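You operate a simulated robot arm through the tools that you are given. There is no shell and no other tool.

You run a simulated two-armed robot. Do the job below in one go: nothing can be reset, and whatever is moved stays where it is left.

JOB
Switch the rewinder on and wind 25 labels at speed 3.
Fine: set the batch switch to 25; press reset before start; leave the other controls as they are.

It is judged by the outcome, as a careful person would: the job done as asked, and still so three seconds after it is handed in. It fails if anything else is knocked over, pushed out of place, dropped, spilled or broken.

ROBOT AND FRAMES
Two 7-joint arms with two-finger grippers on one trunk that stands fixed in place. Base frame: the origin is at the foot of the trunk, x ahead of it, y to its left, z up. Readings come in mm, degrees, newtons and seconds.
The left shoulder is at [50, 191, 1167], the right one opposite. With the tool pointing down near the work surface each hand reaches from about 100 to 740 mm from the base axis, measured 20 degrees to its own side. Payload 2.69 kg a hand.
The tool frame of a hand sits at the grasp point between the pads (the TCP): z along the fingers, y along the line on which they close. The tips reach 20 mm beyond it. The gripper opens to 100 mm; its body begins 63 mm behind the TCP.
Orientation is that of the tool frame in the base frame, as [roll, pitch, yaw] about the fixed x, y, z axes, in that order (R = Rz(yaw) Ry(pitch) Rx(roll)). With the fingers straight down and closing along the base's y, the tool's x points along the base's -x, its y along +y and its z along -z.

CONTROLS
- The arms move only by the tool servo_tool. It takes "left_rows", "right_rows" or both (then of equal length, played together; a hand with none holds still); each is a list of rows, each a list of 7 numbers: the finger opening in mm, from 0 to 100, then the shift along the tool's x, y, z in units of 500 mm (1.0 is 500 mm), then the turn, a rotation vector about the tool's x, y, z in units of 180 degrees (1.0 is 180 degrees). In form: [[grip, x, y, z, ax, ay, az], ...]. A call has 1 to 20 rows; each row is the pose to reach, as a shift and turn from the pose commanded when the call began, along the tool's axes at that moment. A call with a number of a shift or a turn outside -1 to 1 is refused whole. Rows are played at 5 a second. More than 50 mm and 8.6 degrees between two rows, or a gripper value outside its range, and nothing of the call is played. A pose out of reach is approached as far as the arm can. The call stops where the force on the tool passes 40 N (or 10 N more than at its start, if that is more) or the arm is blocked; 0.2 s more then pass. The fingers move at their own pace (about 153 mm/s each) and stop on an object; they squeeze with about 44 N. The grip force told is the motor's: it shows also when the fingers shut on nothing. Time passes only in rows, and 0.2 s behind the last, so rows that repeat a pose let the fingers close. The reply holds the time, the measured pose of the TCP, the force on the tool along the base axes, the opening and the grip force, in the units named above and with some noise, with the torque about the TCP (base axes, N m) and any sound that the robot's microphone picked up, and new pictures: "views" is both (left out), scene, wrist or none (wrist: the cameras of the hands that moved).
- Cameras (640 x 400 px; columns grow to the right, rows downward): "scene" is now at [114, -58.9, 1351.9]; the picture's right is [-0.61, -0.79, 0.00], its down [-0.33, 0.25, -0.91] and it looks along [0.72, -0.55, -0.41] (base axes); focal length 299 px, centre (320, 200). "left" rides on the left gripper at [70, 19, -99] in its tool frame; the picture's right is [-0.26, 0.97, 0.00], its down [-0.75, -0.20, -0.63] and it looks along [-0.61, -0.16, 0.78] (tool axes); focal length 230 px, centre (320, 200). "right" rides on the right gripper at [70, -19, -99] in its tool frame; the picture's right is [0.26, 0.97, 0.00], its down [-0.75, 0.20, -0.63] and it looks along [-0.61, 0.16, 0.78] (tool axes); focal length 230 px, centre (320, 200). There is no depth. A picture from a camera that has moved, and an enlarged one, comes with that camera's place and axes in the base frame and with its lens.
- raise_lower(by): slides the trunk up (or, below 0, down) by that many mm; the arms and the scene camera ride with it, the base frame stays. It gives what a move gives, with no picture.
- head_to(pan, tilt): turns the head with the scene camera to pan (to the left, within 80 degrees either way) and tilt (down, from -29 to 69), counted from straight ahead of the robot. It gives what a move gives, and a new picture of the scene camera.
- zoom(camera, box): a new picture of the part [left, top, right, bottom] of that camera's present view, enlarged. It takes no simulated time.
- job_done(): hands the job in; it is judged then, once.

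Nothing tells you positions but the pictures and the camera data. Unless the task says otherwise, let go and move clear before handing in.

The tools are called as a command line: name --argument value ..., lists and objects as JSON in quotes. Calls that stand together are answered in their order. servo_tool: Moves the arms, as the interface text tells. Its arguments: {"type":"object","properties":{"left_rows":{"type":"array","items":{"type":"array","items":{"type":"number"}}},"right_rows":{"type":"array","items":{"type":"array","items":{"type":"number"}}},"views":{"type":"string","enum":["both","scene","wrist","none"]}},"required":[]} The other tools are called the same way: raise_lower (by) moves the trunk up or down; head_to (pan, tilt) turns the head that bears the scene camera; zoom (camera, box) takes an enlarged picture of a part of a camera's view; job_done () hands the job in.

At the start:

```text
clock: 0.0
left_tool_pos: [445.3, -22.4, 1155.1]
left_ee_rot: [-180.0, -0.1, -180.0]
left_contact_force: [0.4, -0.5, -0.1]
left_moment: [0.0, 0.0, 0.02]
left_opening: 99.9
left_finger_force: 0.1
right_tool_pos: [207.7, -228.7, 1242.6]
right_ee_rot: [179.9, 0.1, 179.9]
right_contact_force: [0.0, -1.0, -0.3]
right_moment: [-0.03, 0.01, -0.01]
right_opening: 100.0
right_finger_force: 0.0
trunk travel left (down, up): [-225.0, 98.0]
head pan, tilt (commanded): [-37.5, 24.5]
```

scene: 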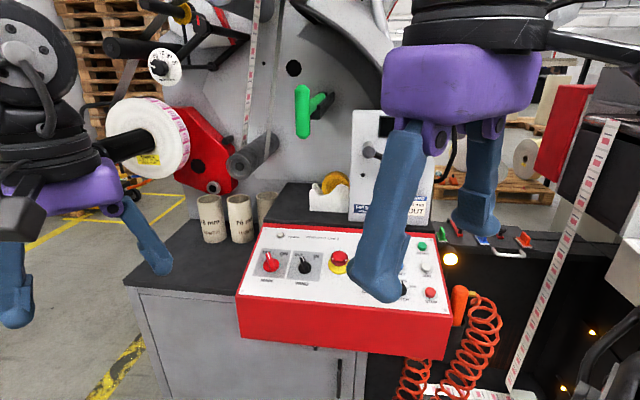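
right: 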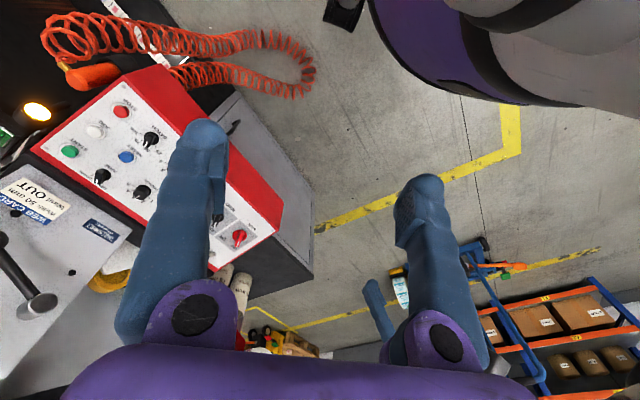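
left: 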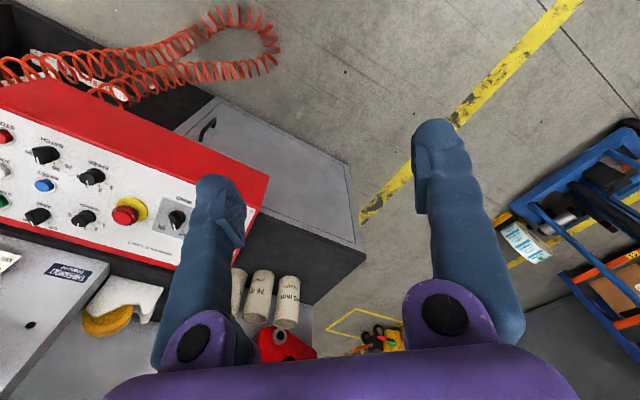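

I see a sloped red/white control panel with knobs and push buttons ahead and to the right, partly hidden by the right gripper. I'll zoom in to read the panel before moving.

zoom --camera "scene" --box '[230, 210, 470, 360]'

zoom --camera "left" --box '[0, 80, 240, 230]'

zoom --camera "right" --box '[20, 60, 300, 260]'

```text
2.67 times, centred on (350, 285) of scene
camera zoom: at [114.0, -58.9, 1351.9], right [-0.61, -0.79, 0.0], down [-0.33, 0.25, -0.91], along [0.72, -0.55, -0.41], focal length 797 px, centre (240, -27)
```

zoom: 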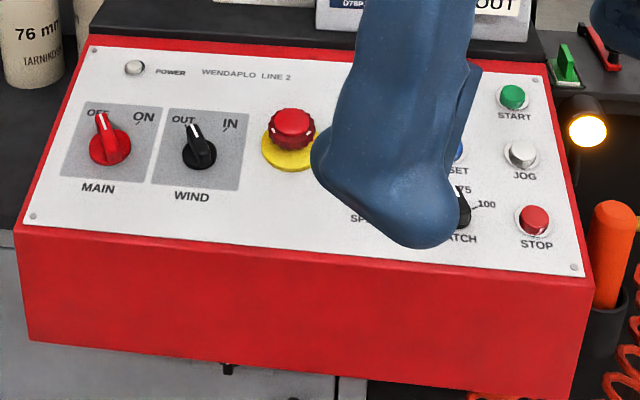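

```text
2.67 times, centred on (120, 155) of left
camera zoom: at [374.8, -4.8, 1251.9], right [0.26, 0.97, 0.0], down [0.75, -0.2, 0.63], along [0.61, -0.16, -0.78], focal length 614 px, centre (853, 320)
```

zoom: 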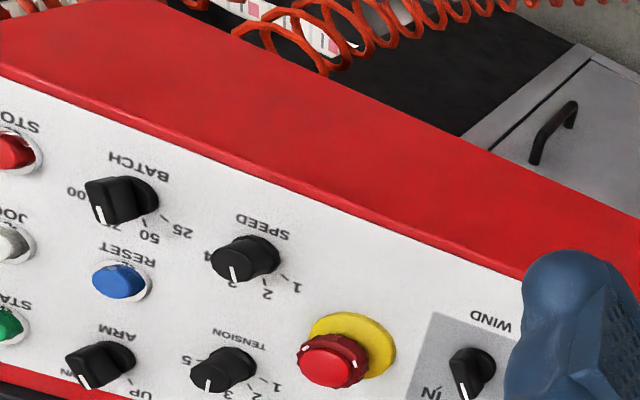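

```text
2.00 times, centred on (160, 160) of right
camera zoom: at [137.7, -247.5, 1343.4], right [-0.26, 0.97, 0.0], down [0.75, 0.2, 0.63], along [0.61, 0.16, -0.78], focal length 460 px, centre (640, 280)
```

zoom: 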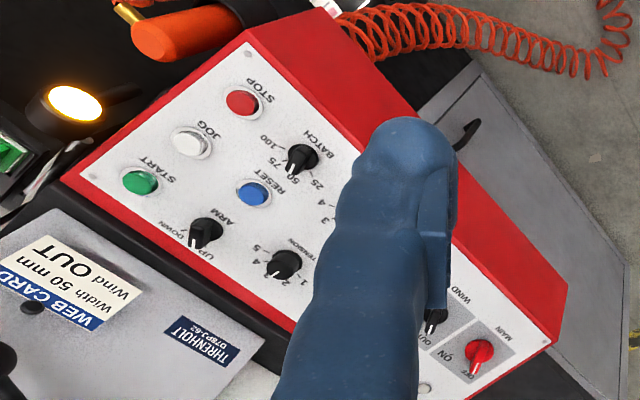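

The panel has MAIN, WIND, e-stop, TENSION, SPEED, BATCH, ARM, RESET, START, JOG and STOP, and by triangulation it runs from about (700,-348,874) to (393,-602,861), sloping up away from me. I'll move the left hand aside and swing the right hand round to face the panel so its camera can read the dials.

servo_tool --left_rows '[[100, 0.017, 0.063, 0, 0, 0, 0], [100, 0.034, 0.126, 0, 0, 0, 0], [100, 0.051, 0.189, 0, 0, 0, 0], [100, 0.069, 0.251, 0, 0, 0, 0], [100, 0.086, 0.314, 0, 0, 0, 0], [100, 0.103, 0.377, 0, 0, 0, 0], [100, 0.12, 0.44, 0, 0, 0, 0]]' --right_rows '[[100, -0.063, -0.046, 0.041, 0, 0, 0.032], [100, -0.127, -0.093, 0.083, 0, 0, 0.063], [100, -0.19, -0.139, 0.124, 0, 0, 0.095], [100, -0.254, -0.185, 0.166, 0, 0, 0.127], [100, -0.317, -0.231, 0.207, 0, 0, 0.159], [100, -0.381, -0.278, 0.249, 0, 0, 0.19], [100, -0.444, -0.324, 0.29, 0, 0, 0.222]]' --views "both"

```text
clock: 1.6
left_tool_pos: [385.5, 196.6, 1152.0]
left_ee_rot: [-180.0, 0.0, 180.0]
left_contact_force: [-0.9, -0.2, -0.2]
left_moment: [-0.03, 0.03, 0.01]
left_opening: 100.0
left_finger_force: 0.0
right_tool_pos: [428.6, -389.6, 1099.3]
right_ee_rot: [179.9, 0.0, 139.8]
right_contact_force: [-0.3, -0.1, 0.2]
right_moment: [-0.02, -0.01, 0.0]
right_opening: 99.8
right_finger_force: 0.1
trunk travel left (down, up): [-225.0, 98.0]
head pan, tilt (commanded): [-37.5, 24.5]
camera scene: at [114.4, -58.6, 1351.9], right [-0.61, -0.79, 0.0], down [-0.33, 0.25, -0.91], along [0.72, -0.55, -0.41], focal length 299 px, centre (320, 200)
camera right: at [364.3, -359.5, 1200.1], right [0.43, 0.9, 0.0], down [0.7, -0.33, 0.63], along [0.57, -0.27, -0.78], focal length 230 px, centre (320, 200)
camera left: at [315.8, 215.2, 1250.1], right [0.26, 0.97, 0.0], down [0.75, -0.2, 0.63], along [0.61, -0.16, -0.78], focal length 230 px, centre (320, 200)
```

scene: 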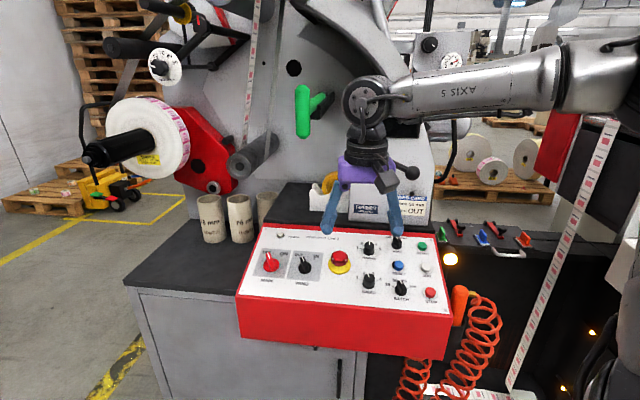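
right: 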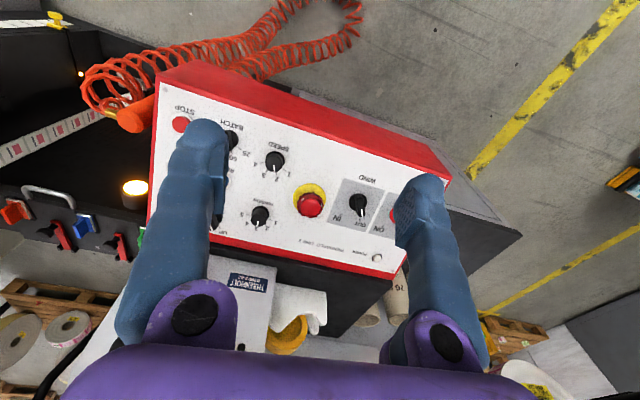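
left: 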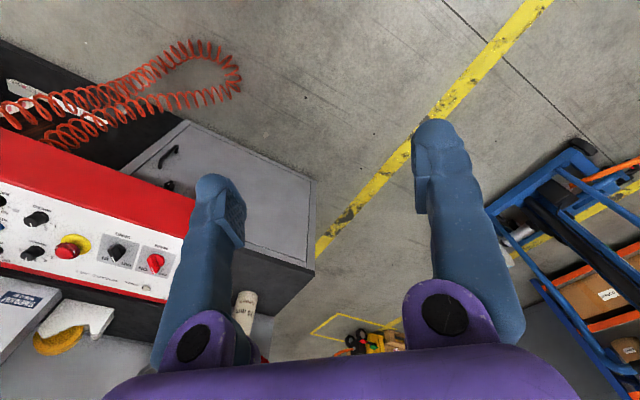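

The panel is now clear in the scene view. I'll enlarge both views to read the dials and measure positions.

zoom --camera "scene" --box '[235, 215, 347, 285]'

zoom --camera "scene" --box '[339, 235, 451, 305]'

zoom --camera "right" --box '[220, 130, 380, 230]'

zoom --camera "scene" --box '[320, 170, 480, 270]'

```text
5.71 times, centred on (291, 250) of scene
camera zoom: at [114.4, -58.6, 1351.9], right [-0.61, -0.79, 0.0], down [-0.33, 0.25, -0.91], along [0.72, -0.55, -0.41], focal length 1708 px, centre (486, -86)
```

zoom: 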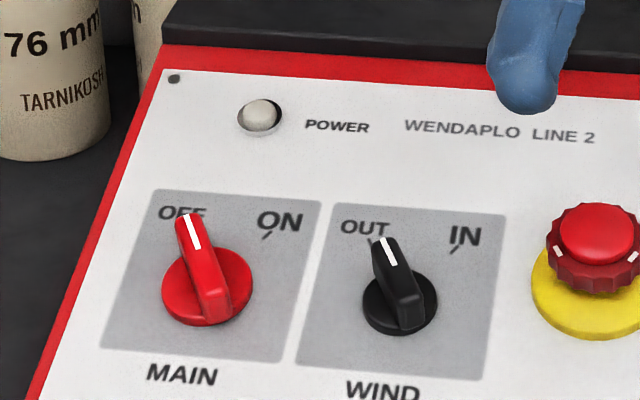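

```text
5.71 times, centred on (395, 270) of scene
camera zoom: at [114.4, -58.6, 1351.9], right [-0.61, -0.79, 0.0], down [-0.33, 0.25, -0.91], along [0.72, -0.55, -0.41], focal length 1708 px, centre (-109, -200)
```

zoom: 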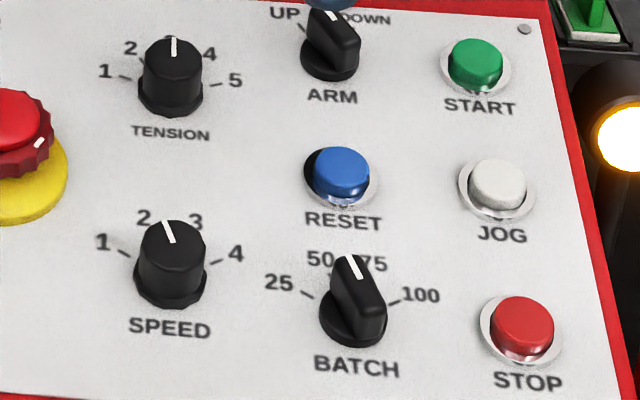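

```text
4.00 times, centred on (300, 180) of right
camera zoom: at [364.3, -359.5, 1200.1], right [0.43, 0.9, 0.0], down [0.7, -0.33, 0.63], along [0.57, -0.27, -0.78], focal length 920 px, centre (400, 280)
```

zoom: 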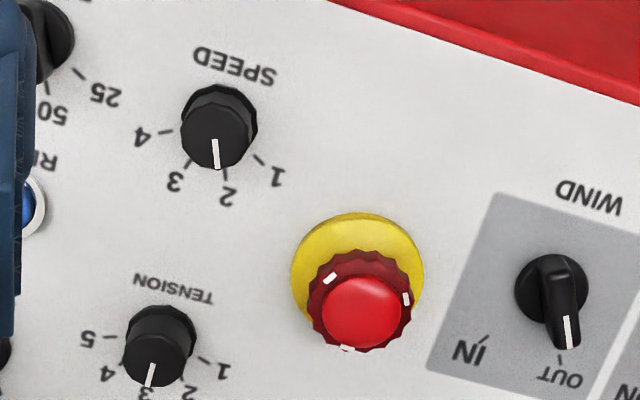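

```text
4.00 times, centred on (400, 220) of scene
camera zoom: at [114.4, -58.6, 1351.9], right [-0.61, -0.79, 0.0], down [-0.33, 0.25, -0.91], along [0.72, -0.55, -0.41], focal length 1196 px, centre (0, 120)
```

zoom: 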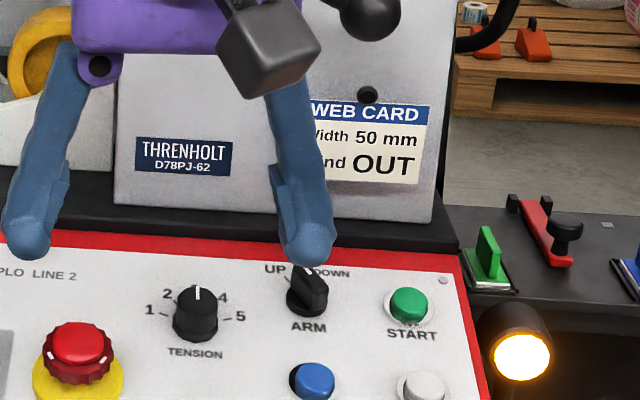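

SPEED reads 2 and BATCH 50; MAIN is OFF, WIND is OUT and TENSION is 3, so MAIN, SPEED and BATCH need turning. I place the panel at 45° yaw and about 16.5° slope, with MAIN near (699,-347,871). Next I hover above MAIN, square to the panel, with the fingers lined up to its bar.

servo_tool --right_rows '[[80, -0.0433, 0.0598, 0.0377, 0.0037, -0.0126, -0.0182], [60, -0.0866, 0.1195, 0.0755, 0.0075, -0.0253, -0.0363], [60, -0.1299, 0.1793, 0.1132, 0.0112, -0.0379, -0.0545], [60, -0.1732, 0.239, 0.151, 0.015, -0.0506, -0.0726], [60, -0.2165, 0.2988, 0.1887, 0.0187, -0.0632, -0.0908], [60, -0.2598, 0.3585, 0.2265, 0.0225, -0.0759, -0.1089], [60, -0.3031, 0.4183, 0.2642, 0.0262, -0.0885, -0.1271]]' --views "both"

```text
clock: 3.2
left_tool_pos: [385.0, 196.5, 1151.9]
left_ee_rot: [180.0, 0.0, 179.9]
left_contact_force: [-0.7, 0.0, -0.3]
left_moment: [-0.03, 0.01, 0.03]
left_opening: 99.9
left_finger_force: 0.0
right_tool_pos: [640.3, -346.4, 980.6]
right_ee_rot: [-172.2, 14.6, 164.0]
right_contact_force: [0.1, 1.2, 0.8]
right_moment: [0.0, 0.01, 0.0]
right_opening: 59.9
right_finger_force: 0.2
right hand out of reach, approached as far as the arm can: row 6, 7
trunk travel left (down, up): [-225.0, 98.0]
head pan, tilt (commanded): [-37.5, 24.5]
camera scene: at [114.1, -58.9, 1352.0], right [-0.61, -0.79, 0.0], down [-0.33, 0.25, -0.91], along [0.72, -0.55, -0.41], focal length 299 px, centre (320, 200)
camera right: at [549.0, -326.1, 1062.0], right [0.06, 0.98, -0.19], down [0.63, 0.11, 0.77], along [0.77, -0.16, -0.61], focal length 230 px, centre (320, 200)
```

scene: 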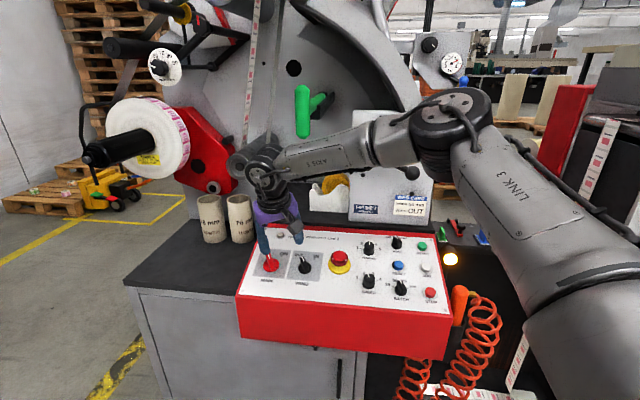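
right: 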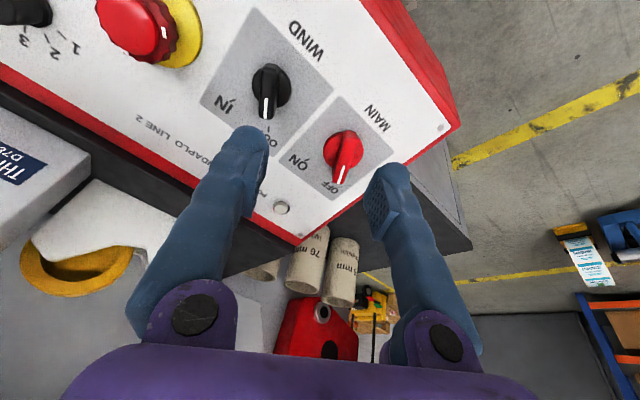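

The arm stopped about 45 mm short of the hover point over MAIN, so reach or a joint limit is in play. I'll test moving down along the tool axis here, where the tips are still about 95 mm above the panel, to see how the reach behaves.

servo_tool --right_rows '[[60, 0, 0, 0.04, 0, 0, 0], [60, 0, 0, 0.08, 0, 0, 0]]' --views "wrist"

```text
clock: 3.8
left_tool_pos: [385.5, 196.1, 1151.5]
left_ee_rot: [180.0, 0.1, 180.0]
left_contact_force: [-0.1, 0.2, 0.2]
left_moment: [0.05, -0.01, 0.0]
left_opening: 100.0
left_finger_force: 0.1
right_tool_pos: [633.7, -358.5, 949.1]
right_ee_rot: [-172.3, 14.6, 164.0]
right_contact_force: [-0.1, 0.5, -0.6]
right_moment: [-0.01, 0.01, 0.0]
right_opening: 60.0
right_finger_force: 0.1
right hand out of reach, approached as far as the arm can: row 1, 2
trunk travel left (down, up): [-225.0, 98.0]
head pan, tilt (commanded): [-37.5, 24.5]
camera right: at [542.5, -339.0, 1030.9], right [0.06, 0.98, -0.19], down [0.63, 0.11, 0.77], along [0.77, -0.16, -0.61], focal length 230 px, centre (320, 200)
```

right: 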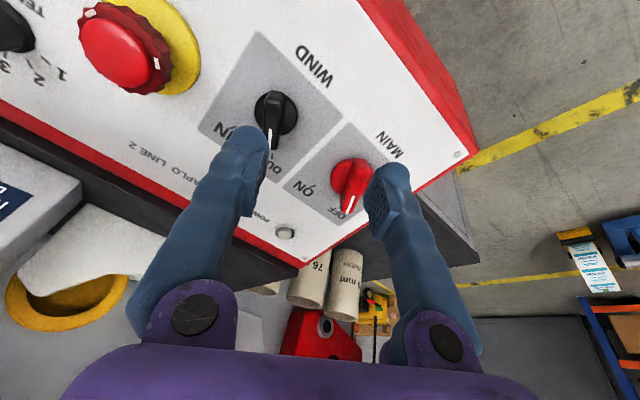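

The hand is still held short of the target at this wrist angle. I'll rotate the wrist about the tool axis to panel-neutral to see whether the limit comes from that orientation.

servo_tool --right_rows '[[60, 0, 0, 0, 0, 0, 0.039], [60, 0, 0, 0, 0, 0, 0.078], [60, 0, 0, 0, 0, 0, 0.117], [60, 0, 0, 0, 0, 0, 0.1556]]' --views "scene"

```text
clock: 4.8
left_tool_pos: [385.9, 196.5, 1153.1]
left_ee_rot: [-180.0, 0.0, -179.9]
left_contact_force: [-0.1, 0.5, -0.1]
left_moment: [0.0, 0.05, -0.01]
left_opening: 99.9
left_finger_force: 0.0
right_tool_pos: [632.0, -359.4, 949.4]
right_ee_rot: [179.8, 16.5, 134.7]
right_contact_force: [0.1, -0.2, -0.4]
right_moment: [-0.01, -0.02, -0.02]
right_opening: 59.8
right_finger_force: 0.0
trunk travel left (down, up): [-225.0, 98.0]
head pan, tilt (commanded): [-37.5, 24.5]
camera scene: at [114.0, -58.8, 1351.9], right [-0.61, -0.79, 0.0], down [-0.33, 0.25, -0.91], along [0.72, -0.55, -0.41], focal length 299 px, centre (320, 200)
```

scene: 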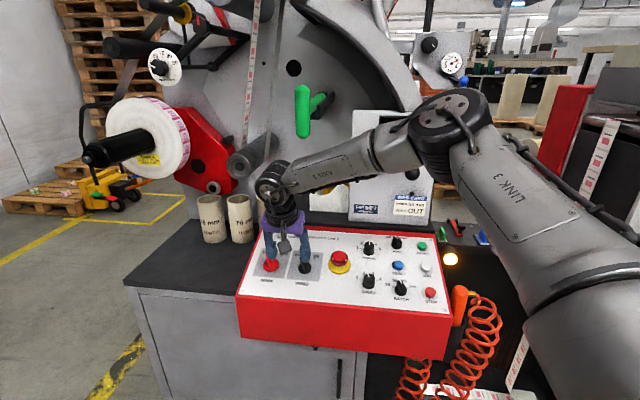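

The rotation worked and the position held, so the clamped pose becomes the new commanded pose. Now I'll try sliding toward MAIN (R -249, U 957 in panel coordinates) at this orientation.

servo_tool --right_rows '[[60, -0.015, 0.056, 0, 0, 0, 0], [60, -0.03, 0.112, 0, 0, 0, 0]]' --views "scene"

```text
clock: 5.4
left_tool_pos: [385.3, 195.7, 1152.2]
left_ee_rot: [-179.9, 0.1, -180.0]
left_contact_force: [-0.5, -0.5, 0.5]
left_moment: [-0.03, 0.02, 0.01]
left_opening: 100.1
left_finger_force: 0.1
right_tool_pos: [636.3, -350.1, 964.8]
right_ee_rot: [179.8, 16.6, 134.9]
right_contact_force: [0.3, 0.3, -0.3]
right_moment: [0.01, 0.02, -0.02]
right_opening: 60.0
right_finger_force: 0.0
right hand out of reach, approached as far as the arm can: row 1, 2
trunk travel left (down, up): [-225.0, 98.0]
head pan, tilt (commanded): [-37.5, 24.5]
camera scene: at [114.1, -58.9, 1351.9], right [-0.61, -0.79, 0.0], down [-0.33, 0.25, -0.91], along [0.72, -0.55, -0.41], focal length 299 px, centre (320, 200)
```

scene: 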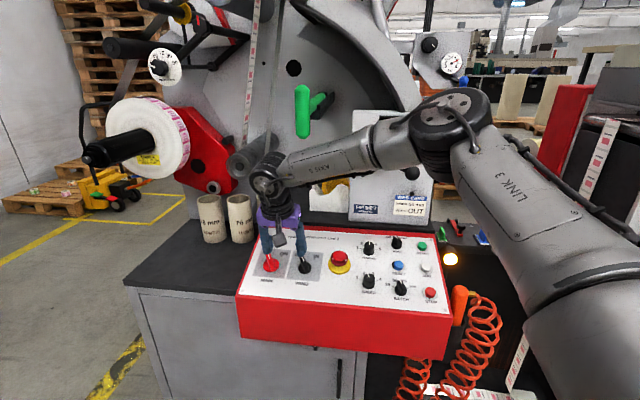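

Same boundary again, independent of twist. I'll check whether the outward tilt of the tool is what limits the reach by going to tool-straight-down and pushing toward MAIN at a safe height.

servo_tool --right_rows '[[60, 0, 0, 0, 0, 0.046, 0], [60, 0, 0, 0, 0, 0.0916, 0], [60, -0.0125, 0.0735, -0.033, 0, 0.0916, 0], [60, -0.025, 0.147, -0.066, 0, 0.0916, 0]]' --views "scene"

```text
clock: 6.4
left_tool_pos: [384.9, 196.2, 1153.3]
left_ee_rot: [-180.0, 0.0, 180.0]
left_contact_force: [-0.1, 0.5, -0.1]
left_moment: [0.0, 0.03, 0.02]
left_opening: 100.0
left_finger_force: 0.1
right_tool_pos: [615.9, -324.9, 1015.5]
right_ee_rot: [179.8, 0.0, 134.9]
right_contact_force: [-0.2, 0.1, 0.9]
right_moment: [-0.01, 0.0, 0.01]
right_opening: 60.1
right_finger_force: 0.1
right hand out of reach, approached as far as the arm can: row 1, 2, 3, 4
trunk travel left (down, up): [-225.0, 98.0]
head pan, tilt (commanded): [-37.5, 24.5]
camera scene: at [113.7, -58.5, 1352.0], right [-0.61, -0.79, 0.0], down [-0.33, 0.25, -0.91], along [0.72, -0.55, -0.41], focal length 299 px, centre (320, 200)
```

scene: 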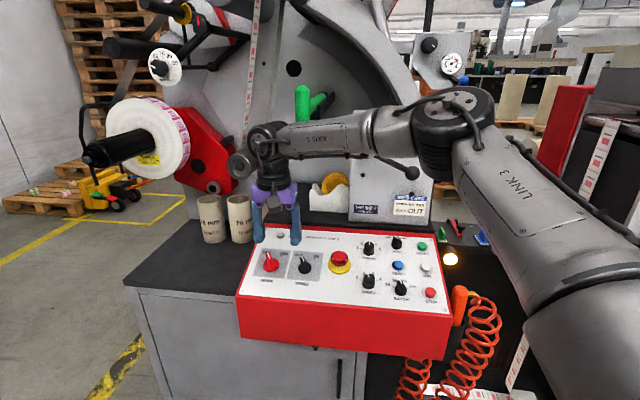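

The elbow stays in the same place in every attempt, so the upper arm seems stuck at a joint limit in this elbow-out posture rather than at full stretch. I'll pull the hand back in to untwist the arm, then extend again along a straighter line.

servo_tool --right_rows '[[60, 0.0685, -0.0098, -0.0117, 0, 0, -0.0417], [60, 0.137, -0.0196, -0.0233, 0, 0, -0.0833], [60, 0.2055, -0.0294, -0.035, 0, 0, -0.125], [60, 0.274, -0.0391, -0.0467, 0, 0, -0.1667], [60, 0.3425, -0.0489, -0.0583, 0, 0, -0.2083], [60, 0.411, -0.0587, -0.07, 0, 0, -0.25]]' --views "scene"

```text
clock: 7.8
left_tool_pos: [384.8, 195.6, 1152.0]
left_ee_rot: [-180.0, 0.0, 180.0]
left_contact_force: [0.1, -1.0, 0.5]
left_moment: [0.02, -0.03, 0.03]
left_opening: 100.0
left_finger_force: 0.1
right_tool_pos: [448.8, -201.4, 1049.6]
right_ee_rot: [179.9, 0.1, -180.0]
right_contact_force: [-0.5, -0.6, -0.5]
right_moment: [0.0, -0.02, -0.01]
right_opening: 59.9
right_finger_force: 0.1
trunk travel left (down, up): [-225.0, 98.0]
head pan, tilt (commanded): [-37.5, 24.5]
camera scene: at [113.7, -58.6, 1352.0], right [-0.61, -0.79, 0.0], down [-0.33, 0.25, -0.91], along [0.72, -0.55, -0.41], focal length 299 px, centre (320, 200)
```

scene: 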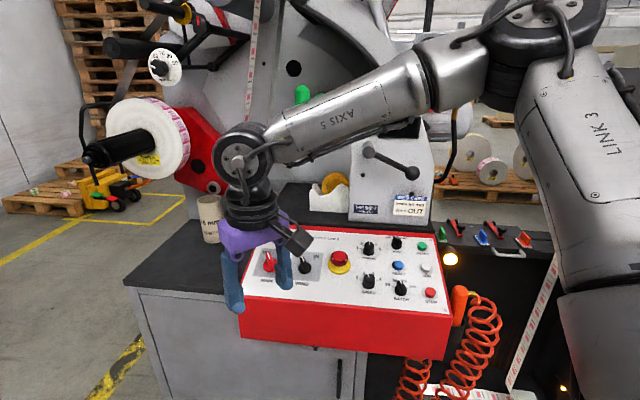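

The arm has come back easily with the tool straight down. Now I'll test extending outward in the direction the arm should reach best, at a safe height.

servo_tool --right_rows '[[60, -0.0803, -0.0163, 0.0167, 0, 0, 0], [60, -0.1607, -0.0327, 0.0333, 0, 0, 0], [60, -0.241, -0.049, 0.05, 0, 0, 0], [60, -0.3213, -0.0653, 0.0667, 0, 0, 0], [60, -0.4017, -0.0817, 0.0833, 0, 0, 0], [60, -0.482, -0.098, 0.1, 0, 0, 0]]' --views "scene"

```text
clock: 9.2
left_tool_pos: [385.4, 195.0, 1151.6]
left_ee_rot: [179.9, 0.1, -180.0]
left_contact_force: [-0.5, -0.5, 0.4]
left_moment: [0.03, 0.01, 0.02]
left_opening: 100.2
left_finger_force: 0.0
right_tool_pos: [602.5, -290.0, 1016.8]
right_ee_rot: [180.0, 0.1, 179.9]
right_contact_force: [0.6, -0.4, 0.5]
right_moment: [-0.01, 0.02, -0.02]
right_opening: 60.3
right_finger_force: 0.1
right hand out of reach, approached as far as the arm can: row 3, 4, 5, 6
trunk travel left (down, up): [-225.0, 98.0]
head pan, tilt (commanded): [-37.5, 24.5]
camera scene: at [114.0, -59.1, 1351.9], right [-0.61, -0.79, 0.0], down [-0.33, 0.25, -0.91], along [0.72, -0.55, -0.41], focal length 299 px, centre (320, 200)
```

scene: 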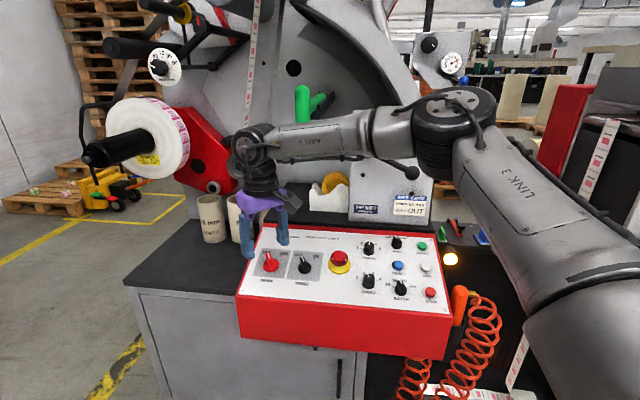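

Still short at this height. The quoted reach is for near the work surface, so I'll go lower here, just in front of the panel's front-left corner and still above its edge, to see if reach improves.

servo_tool --right_rows '[[60, 0, 0, 0.08, 0, 0, 0], [60, 0, 0.03, 0.16, 0, 0, 0], [60, 0, 0.06, 0.234, 0, 0, 0], [60, -0.0475, 0.106, 0.234, 0, 0, 0], [60, -0.095, 0.106, 0.234, 0, 0, 0]]' --views "both"

```text
clock: 10.4
left_tool_pos: [385.9, 195.7, 1151.8]
left_ee_rot: [180.0, 0.0, 179.9]
left_contact_force: [-0.2, 0.0, 0.4]
left_moment: [0.0, 0.02, 0.01]
left_opening: 100.0
left_finger_force: 0.1
right_tool_pos: [566.4, -277.8, 928.9]
right_ee_rot: [179.9, 0.1, 179.9]
right_contact_force: [0.5, 0.4, 0.6]
right_moment: [-0.03, 0.01, -0.02]
right_opening: 59.7
right_finger_force: 0.0
right hand out of reach, approached as far as the arm can: row 1, 2, 3, 4, 5
trunk travel left (down, up): [-225.0, 98.0]
head pan, tilt (commanded): [-37.5, 24.5]
camera scene: at [114.1, -58.9, 1351.9], right [-0.61, -0.79, 0.0], down [-0.33, 0.25, -0.91], along [0.72, -0.55, -0.41], focal length 299 px, centre (320, 200)
camera right: at [496.1, -297.4, 1029.6], right [-0.26, 0.97, 0.0], down [0.75, 0.2, 0.63], along [0.61, 0.16, -0.78], focal length 230 px, centre (320, 200)
```

scene: 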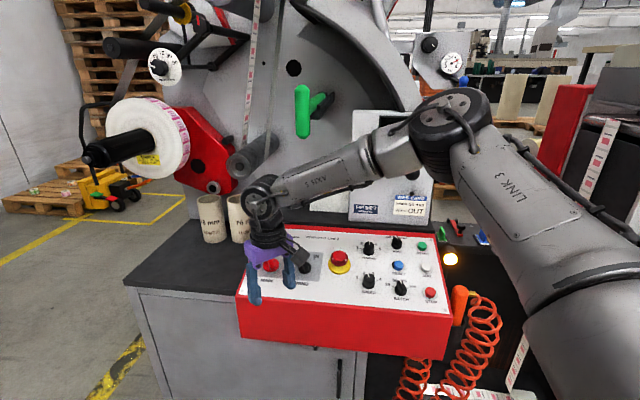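
right: 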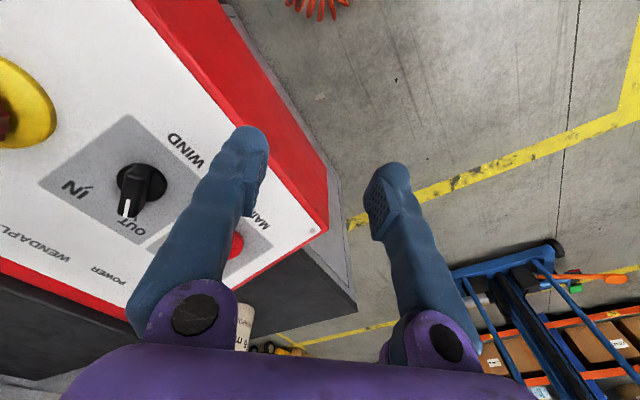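

Lower is worse; the elbow can't drop, so the trunk should come down instead. I'll lift the hand clear and back, then lower the trunk and re-test.

servo_tool --right_rows '[[60, 0.03, 0, -0.08, 0, 0, 0], [60, 0.065, -0.001, -0.155, 0, 0, 0], [60, 0.1, -0.002, -0.23, 0, 0, 0], [60, 0.136, -0.003, -0.306, 0, 0, 0], [60, 0.172, -0.004, -0.382, 0, 0, 0]]' --views "none"

raise_lower --by -170

head_to --pan -37.5 --tilt 24.5

```text
clock: 11.6
left_tool_pos: [384.5, 196.2, 1152.8]
left_ee_rot: [-180.0, 0.0, -180.0]
left_contact_force: [-0.6, 0.0, 0.4]
left_moment: [-0.01, -0.02, 0.03]
left_opening: 100.0
left_finger_force: 0.0
right_tool_pos: [479.3, -283.2, 1124.6]
right_ee_rot: [179.9, 0.2, 180.0]
right_contact_force: [0.2, -0.9, 0.0]
right_moment: [0.02, 0.0, -0.03]
right_opening: 59.9
right_finger_force: 0.0
trunk travel left (down, up): [-225.0, 98.0]
head pan, tilt (commanded): [-37.5, 24.5]
```

```text
clock: 13.5
left_tool_pos: [385.4, 197.1, 983.1]
left_ee_rot: [179.9, -0.1, 180.0]
left_contact_force: [0.2, 0.0, 0.0]
left_moment: [0.01, 0.0, 0.01]
left_opening: 100.0
left_finger_force: 0.2
right_tool_pos: [480.7, -282.5, 953.3]
right_ee_rot: [179.9, 0.2, 179.9]
right_contact_force: [0.2, 0.6, -0.4]
right_moment: [0.03, 0.0, 0.0]
right_opening: 59.8
right_finger_force: 0.0
trunk travel left (down, up): [-55.0, 268.0]
head pan, tilt (commanded): [-37.5, 24.5]
```

```text
clock: 14.1
left_tool_pos: [385.4, 196.5, 982.7]
left_ee_rot: [-179.9, 0.1, -179.9]
left_contact_force: [0.1, -0.2, -0.3]
left_moment: [0.01, -0.03, 0.0]
left_opening: 99.9
left_finger_force: 0.0
right_tool_pos: [479.7, -282.3, 952.5]
right_ee_rot: [179.9, 0.2, -180.0]
right_contact_force: [-0.1, -0.1, -0.9]
right_moment: [0.03, 0.03, 0.02]
right_opening: 60.1
right_finger_force: 0.0
trunk travel left (down, up): [-55.0, 268.0]
head pan, tilt (commanded): [-37.5, 24.5]
camera scene: at [114.0, -58.8, 1181.9], right [-0.61, -0.79, 0.0], down [-0.33, 0.25, -0.91], along [0.72, -0.55, -0.41], focal length 299 px, centre (320, 200)
```

scene: 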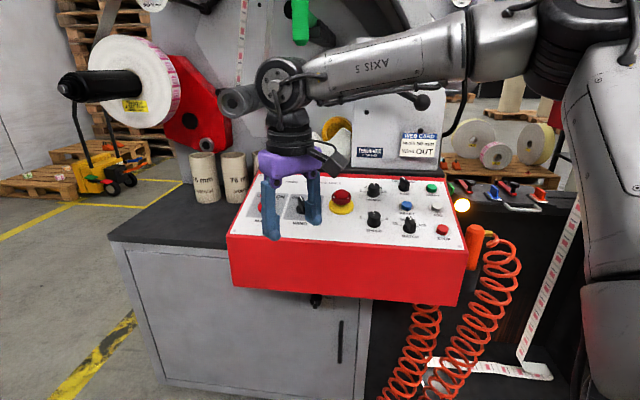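

With the trunk 170 mm lower, the hand sits at (480,-282,953). I'll now extend toward a hover over MAIN, square to the panel, and see whether it gets there.

servo_tool --right_rows '[[60, -0.0685, -0.0169, 0.0047, 0.006, -0.0145, 0.0414], [60, -0.137, -0.0338, 0.0093, 0.012, -0.029, 0.0827], [60, -0.2055, -0.0507, 0.014, 0.018, -0.0435, 0.1241], [60, -0.274, -0.0676, 0.0187, 0.024, -0.0579, 0.1655], [60, -0.3425, -0.0845, 0.0233, 0.03, -0.0724, 0.2068], [60, -0.411, -0.1014, 0.028, 0.036, -0.0869, 0.2482]]' --views "both"

```text
clock: 15.5
left_tool_pos: [385.6, 196.1, 982.7]
left_ee_rot: [-180.0, 0.0, -179.9]
left_contact_force: [-1.1, 0.1, -0.4]
left_moment: [-0.02, 0.0, 0.05]
left_opening: 100.2
left_finger_force: 0.1
right_tool_pos: [652.8, -346.2, 936.2]
right_ee_rot: [179.8, 16.5, 134.7]
right_contact_force: [0.5, 0.4, 0.1]
right_moment: [-0.02, -0.02, 0.0]
right_opening: 60.2
right_finger_force: 0.0
right hand out of reach, approached as far as the arm can: row 5, 6
trunk travel left (down, up): [-55.0, 268.0]
head pan, tilt (commanded): [-37.5, 24.5]
camera scene: at [114.4, -58.9, 1181.8], right [-0.61, -0.79, 0.0], down [-0.33, 0.25, -0.91], along [0.72, -0.55, -0.42], focal length 299 px, centre (320, 200)
camera right: at [572.4, -292.0, 1013.0], right [0.51, 0.86, -0.07], down [0.52, -0.24, 0.82], along [0.68, -0.46, -0.57], focal length 230 px, centre (320, 200)
```

scene: 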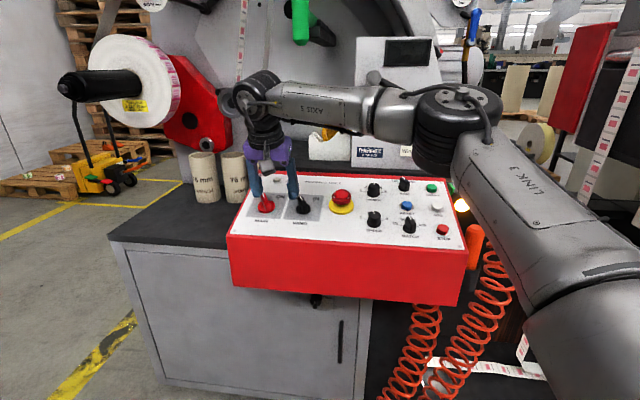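
right: 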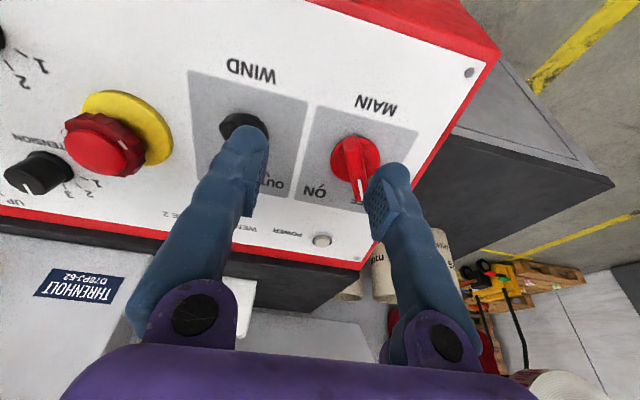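

The arm now gets to R -217, U 943 at 72 mm above the panel, about 35 mm short of MAIN, which matches my reach model. A lean of about 15° toward the robot should close the gap. First a close look at the MAIN knob from here.

zoom --camera "right" --box '[280, 80, 440, 180]'

zoom --camera "right" --box '[240, 100, 440, 260]'

zoom --camera "scene" --box '[235, 160, 347, 230]'

```text
4.00 times, centred on (360, 130) of right
camera zoom: at [572.4, -292.0, 1013.0], right [0.51, 0.86, -0.07], down [0.52, -0.24, 0.82], along [0.68, -0.46, -0.57], focal length 920 px, centre (160, 480)
```

zoom: 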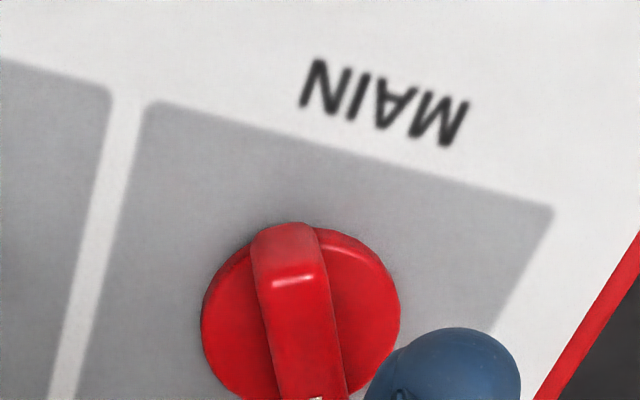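

```text
2.50 times, centred on (340, 180) of right
camera zoom: at [572.4, -292.0, 1013.0], right [0.51, 0.86, -0.07], down [0.52, -0.24, 0.82], along [0.68, -0.46, -0.57], focal length 575 px, centre (270, 250)
```

zoom: 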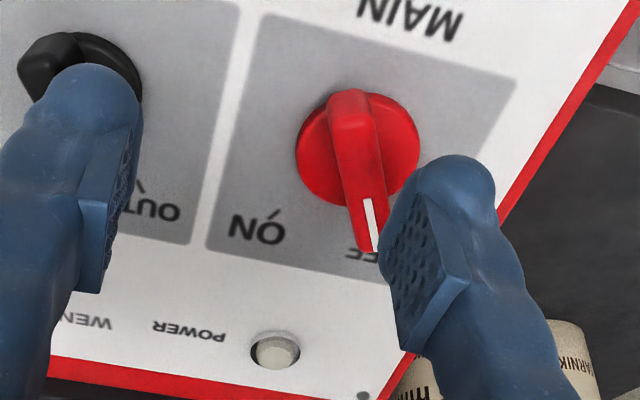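

```text
5.71 times, centred on (291, 195) of scene
camera zoom: at [114.4, -58.9, 1181.8], right [-0.61, -0.79, 0.0], down [-0.33, 0.25, -0.91], along [0.72, -0.55, -0.42], focal length 1708 px, centre (486, 229)
```

zoom: 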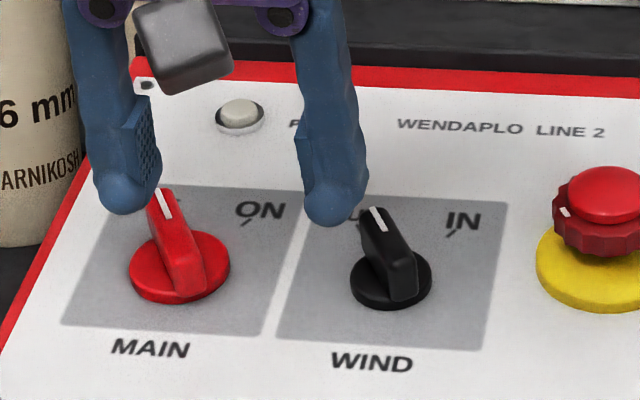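

MAIN is a bar knob about 55 mm long whose top is about 25 mm above the panel, pointing roughly -26° (OFF). I'll move over its axis with a 13° lean toward the robot and the fingers lined up across the bar.

servo_tool --right_rows '[[60, -0.0067, 0.0164, 0.0049, -0.015, -0.0103, -0.0349], [60, -0.0133, 0.0327, 0.0097, -0.03, -0.0207, -0.0699], [60, -0.02, 0.0491, 0.0146, -0.0449, -0.031, -0.1048], [60, -0.0266, 0.0654, 0.0194, -0.0599, -0.0413, -0.1397]]' --views "both"

```text
clock: 16.5
left_tool_pos: [386.6, 196.5, 982.5]
left_ee_rot: [180.0, 0.1, 180.0]
left_contact_force: [0.2, -0.5, 1.0]
left_moment: [-0.04, -0.02, 0.04]
left_opening: 100.1
left_finger_force: 0.0
right_tool_pos: [686.7, -334.1, 931.3]
right_ee_rot: [178.4, 24.5, 161.8]
right_contact_force: [-0.3, -0.2, -0.1]
right_moment: [0.02, -0.02, 0.0]
right_opening: 59.7
right_finger_force: 0.0
trunk travel left (down, up): [-55.0, 268.0]
head pan, tilt (commanded): [-37.5, 24.5]
camera scene: at [114.0, -58.8, 1181.9], right [-0.61, -0.79, 0.0], down [-0.33, 0.25, -0.91], along [0.72, -0.55, -0.41], focal length 299 px, centre (320, 200)
camera right: at [581.3, -321.9, 992.6], right [0.07, 0.99, -0.08], down [0.46, 0.04, 0.89], along [0.89, -0.1, -0.45], focal length 230 px, centre (320, 200)
```

scene: 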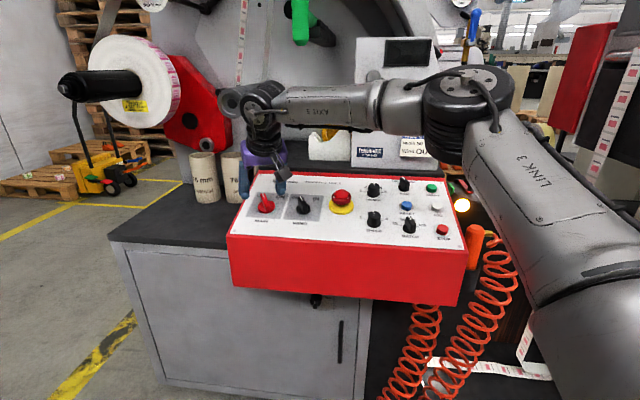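
right: 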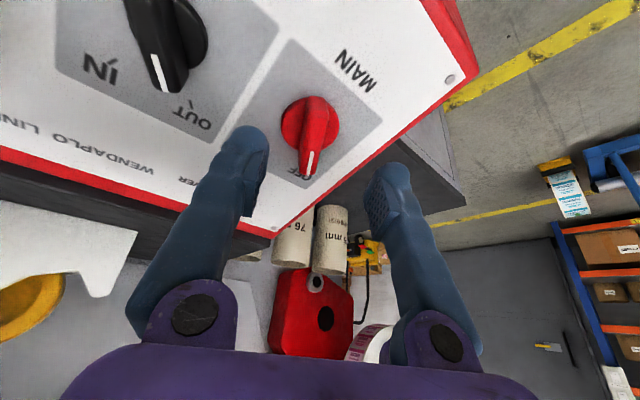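

The lean works: TCP is on the MAIN axis (R -249, U 957) at about 62 mm height with no reach warning. I'll check the alignment closely before descending.

zoom --camera "right" --box '[240, 80, 400, 180]'

zoom --camera "scene" --box '[235, 160, 347, 230]'

```text
4.00 times, centred on (320, 130) of right
camera zoom: at [581.3, -321.9, 992.6], right [0.07, 0.99, -0.08], down [0.46, 0.04, 0.89], along [0.89, -0.1, -0.45], focal length 920 px, centre (320, 480)
```

zoom: 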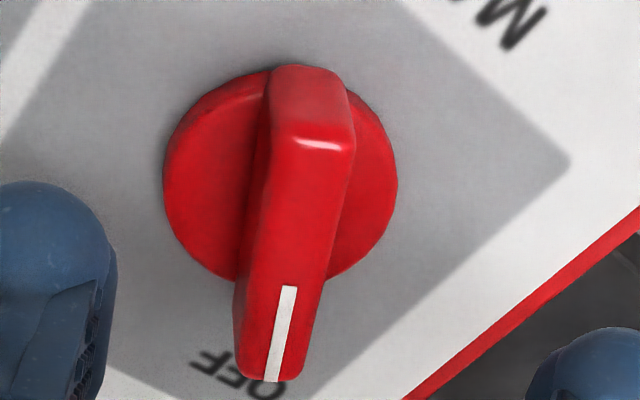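

```text
5.71 times, centred on (291, 195) of scene
camera zoom: at [114.0, -58.8, 1181.9], right [-0.61, -0.79, 0.0], down [-0.33, 0.25, -0.91], along [0.72, -0.55, -0.41], focal length 1708 px, centre (486, 229)
```

zoom: 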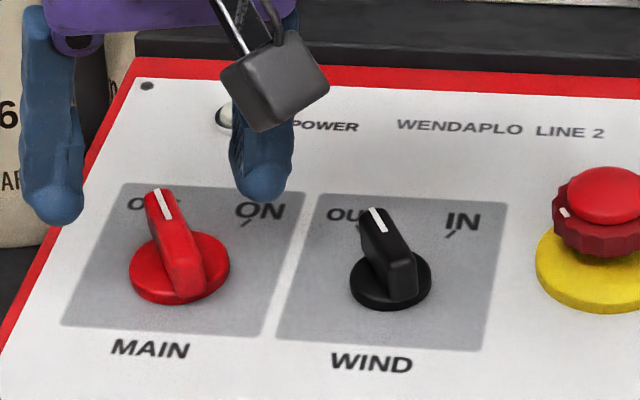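

The bar sits at about -30° and the knob centre agrees to within about 1–2 mm. I'll trim the wrist by -4°, narrow the fingers and descend along the knob axis so they straddle the bar.

servo_tool --right_rows '[[40, 0, 0, 0, 0, 0, -0.0222], [40, 0.0033, -0.003, 0.0192, 0, 0, -0.0222], [40, 0.0066, -0.006, 0.0385, 0, 0, -0.0222], [40, 0.0098, -0.009, 0.0577, 0, 0, -0.0222], [40, 0.0098, -0.009, 0.0577, 0, 0, -0.0222]]' --views "both"

```text
clock: 17.7
left_tool_pos: [385.9, 195.6, 982.3]
left_ee_rot: [-180.0, -0.1, -179.9]
left_contact_force: [0.0, -0.1, 0.1]
left_moment: [-0.01, 0.0, -0.02]
left_opening: 99.9
left_finger_force: 0.0
right_tool_pos: [695.2, -341.5, 901.1]
right_ee_rot: [-179.7, 24.5, 166.0]
right_contact_force: [0.2, 0.2, 0.6]
right_moment: [-0.02, 0.01, -0.02]
right_opening: 40.1
right_finger_force: 0.1
trunk travel left (down, up): [-55.0, 268.0]
head pan, tilt (commanded): [-37.5, 24.5]
camera scene: at [114.0, -58.9, 1181.9], right [-0.61, -0.79, 0.0], down [-0.33, 0.25, -0.91], along [0.72, -0.55, -0.41], focal length 299 px, centre (320, 200)
camera right: at [589.0, -333.4, 964.4], right [0.01, 0.99, -0.11], down [0.46, 0.1, 0.88], along [0.89, -0.06, -0.46], focal length 230 px, centre (320, 200)
```

scene: 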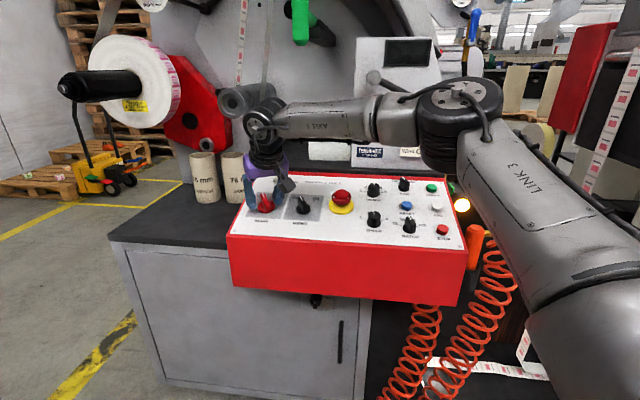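
right: 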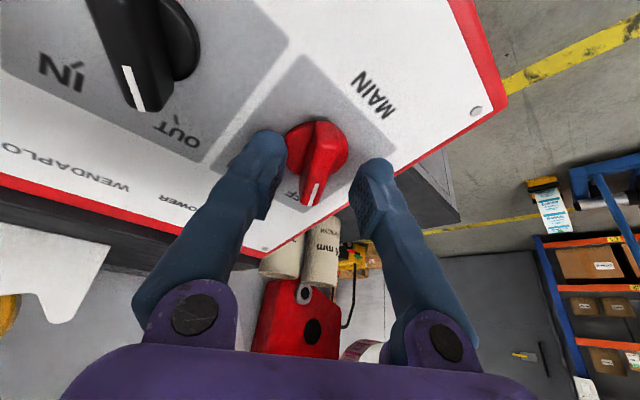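

zoom --camera "right" --box '[240, 100, 400, 230]'

zoom --camera "scene" --box '[235, 160, 315, 230]'

```text
3.08 times, centred on (320, 165) of right
camera zoom: at [589.0, -333.4, 964.4], right [0.01, 0.99, -0.11], down [0.46, 0.1, 0.88], along [0.89, -0.06, -0.46], focal length 708 px, centre (320, 308)
```

zoom: 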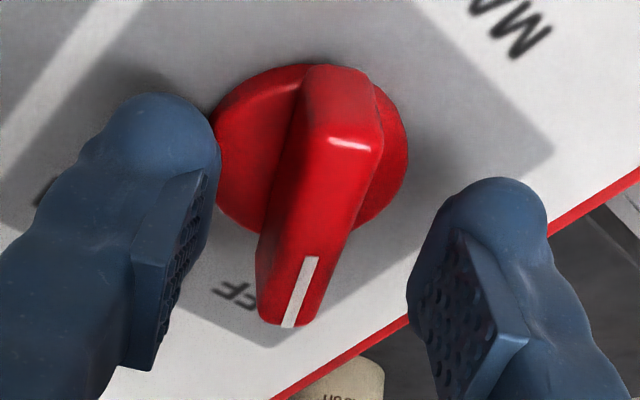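

```text
5.71 times, centred on (275, 195) of scene
camera zoom: at [114.0, -58.9, 1181.9], right [-0.61, -0.79, 0.0], down [-0.33, 0.25, -0.91], along [0.72, -0.55, -0.41], focal length 1708 px, centre (577, 229)
```

zoom: 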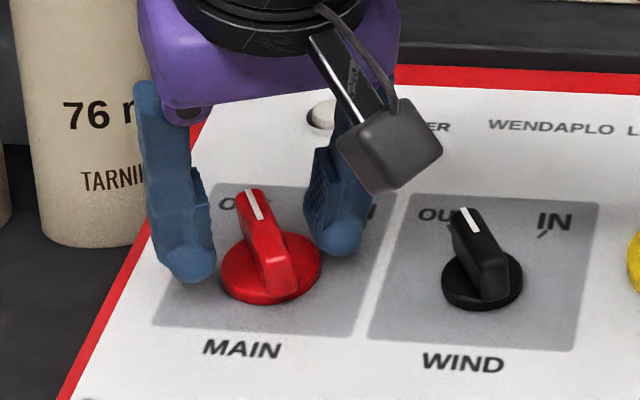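

Alignment is good, with the bar parallel to the pads and about 1 mm off centre. I'll nudge (+3 mm x, -1 mm y, 2 mm deeper) and close to a loose 16 mm straddle.

servo_tool --right_rows '[[40, 0.006, -0.002, 0.004, 0, 0, 0], [25, 0.006, -0.002, 0.004, 0, 0, 0], [16, 0.006, -0.002, 0.004, 0, 0, 0], [16, 0.006, -0.002, 0.004, 0, 0, 0]]' --views "both"

zoom --camera "right" --box '[240, 100, 400, 230]'

zoom --camera "scene" --box '[235, 160, 315, 230]'

```text
clock: 18.7
left_tool_pos: [385.3, 197.0, 982.5]
left_ee_rot: [-180.0, 0.0, 179.9]
left_contact_force: [0.1, 0.2, -0.5]
left_moment: [0.02, -0.03, 0.01]
left_opening: 100.0
left_finger_force: 0.1
right_tool_pos: [692.1, -341.7, 898.8]
right_ee_rot: [-179.8, 24.5, 166.1]
right_contact_force: [-0.3, 0.7, 0.3]
right_moment: [0.02, 0.01, -0.03]
right_opening: 16.1
right_finger_force: 0.0
trunk travel left (down, up): [-55.0, 268.0]
head pan, tilt (commanded): [-37.5, 24.5]
camera scene: at [114.0, -58.8, 1181.9], right [-0.61, -0.79, 0.0], down [-0.33, 0.25, -0.91], along [0.72, -0.55, -0.41], focal length 299 px, centre (320, 200)
camera right: at [586.4, -333.9, 961.1], right [0.01, 0.99, -0.11], down [0.46, 0.09, 0.88], along [0.89, -0.06, -0.46], focal length 230 px, centre (320, 200)
```

scene: 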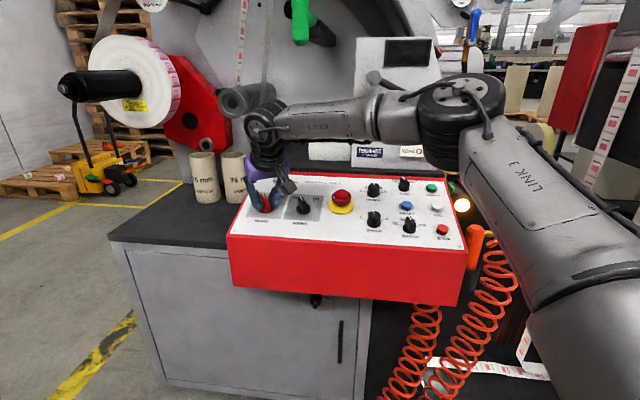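
right: 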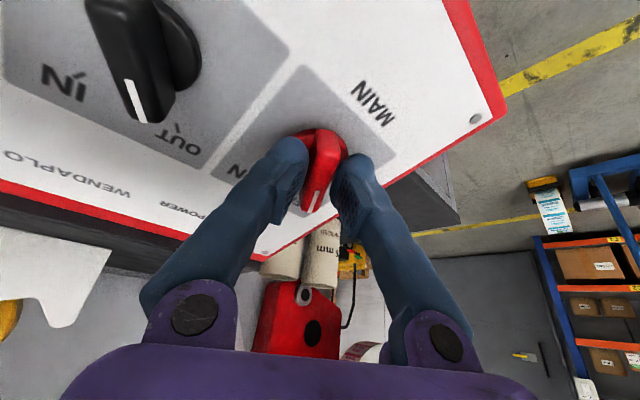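

```text
3.08 times, centred on (320, 165) of right
camera zoom: at [586.4, -333.9, 961.1], right [0.01, 0.99, -0.11], down [0.46, 0.09, 0.88], along [0.89, -0.06, -0.46], focal length 708 px, centre (320, 308)
```

zoom: 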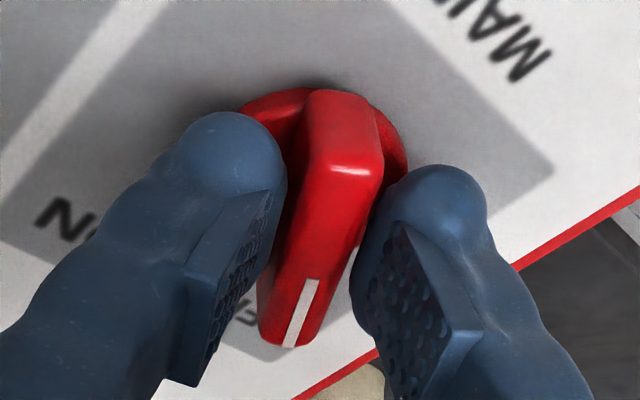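

```text
5.71 times, centred on (275, 195) of scene
camera zoom: at [114.0, -58.8, 1181.9], right [-0.61, -0.79, 0.0], down [-0.33, 0.25, -0.91], along [0.72, -0.55, -0.41], focal length 1708 px, centre (577, 229)
```

zoom: 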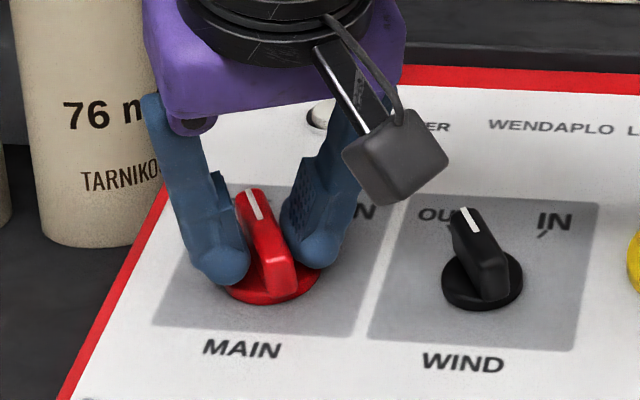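

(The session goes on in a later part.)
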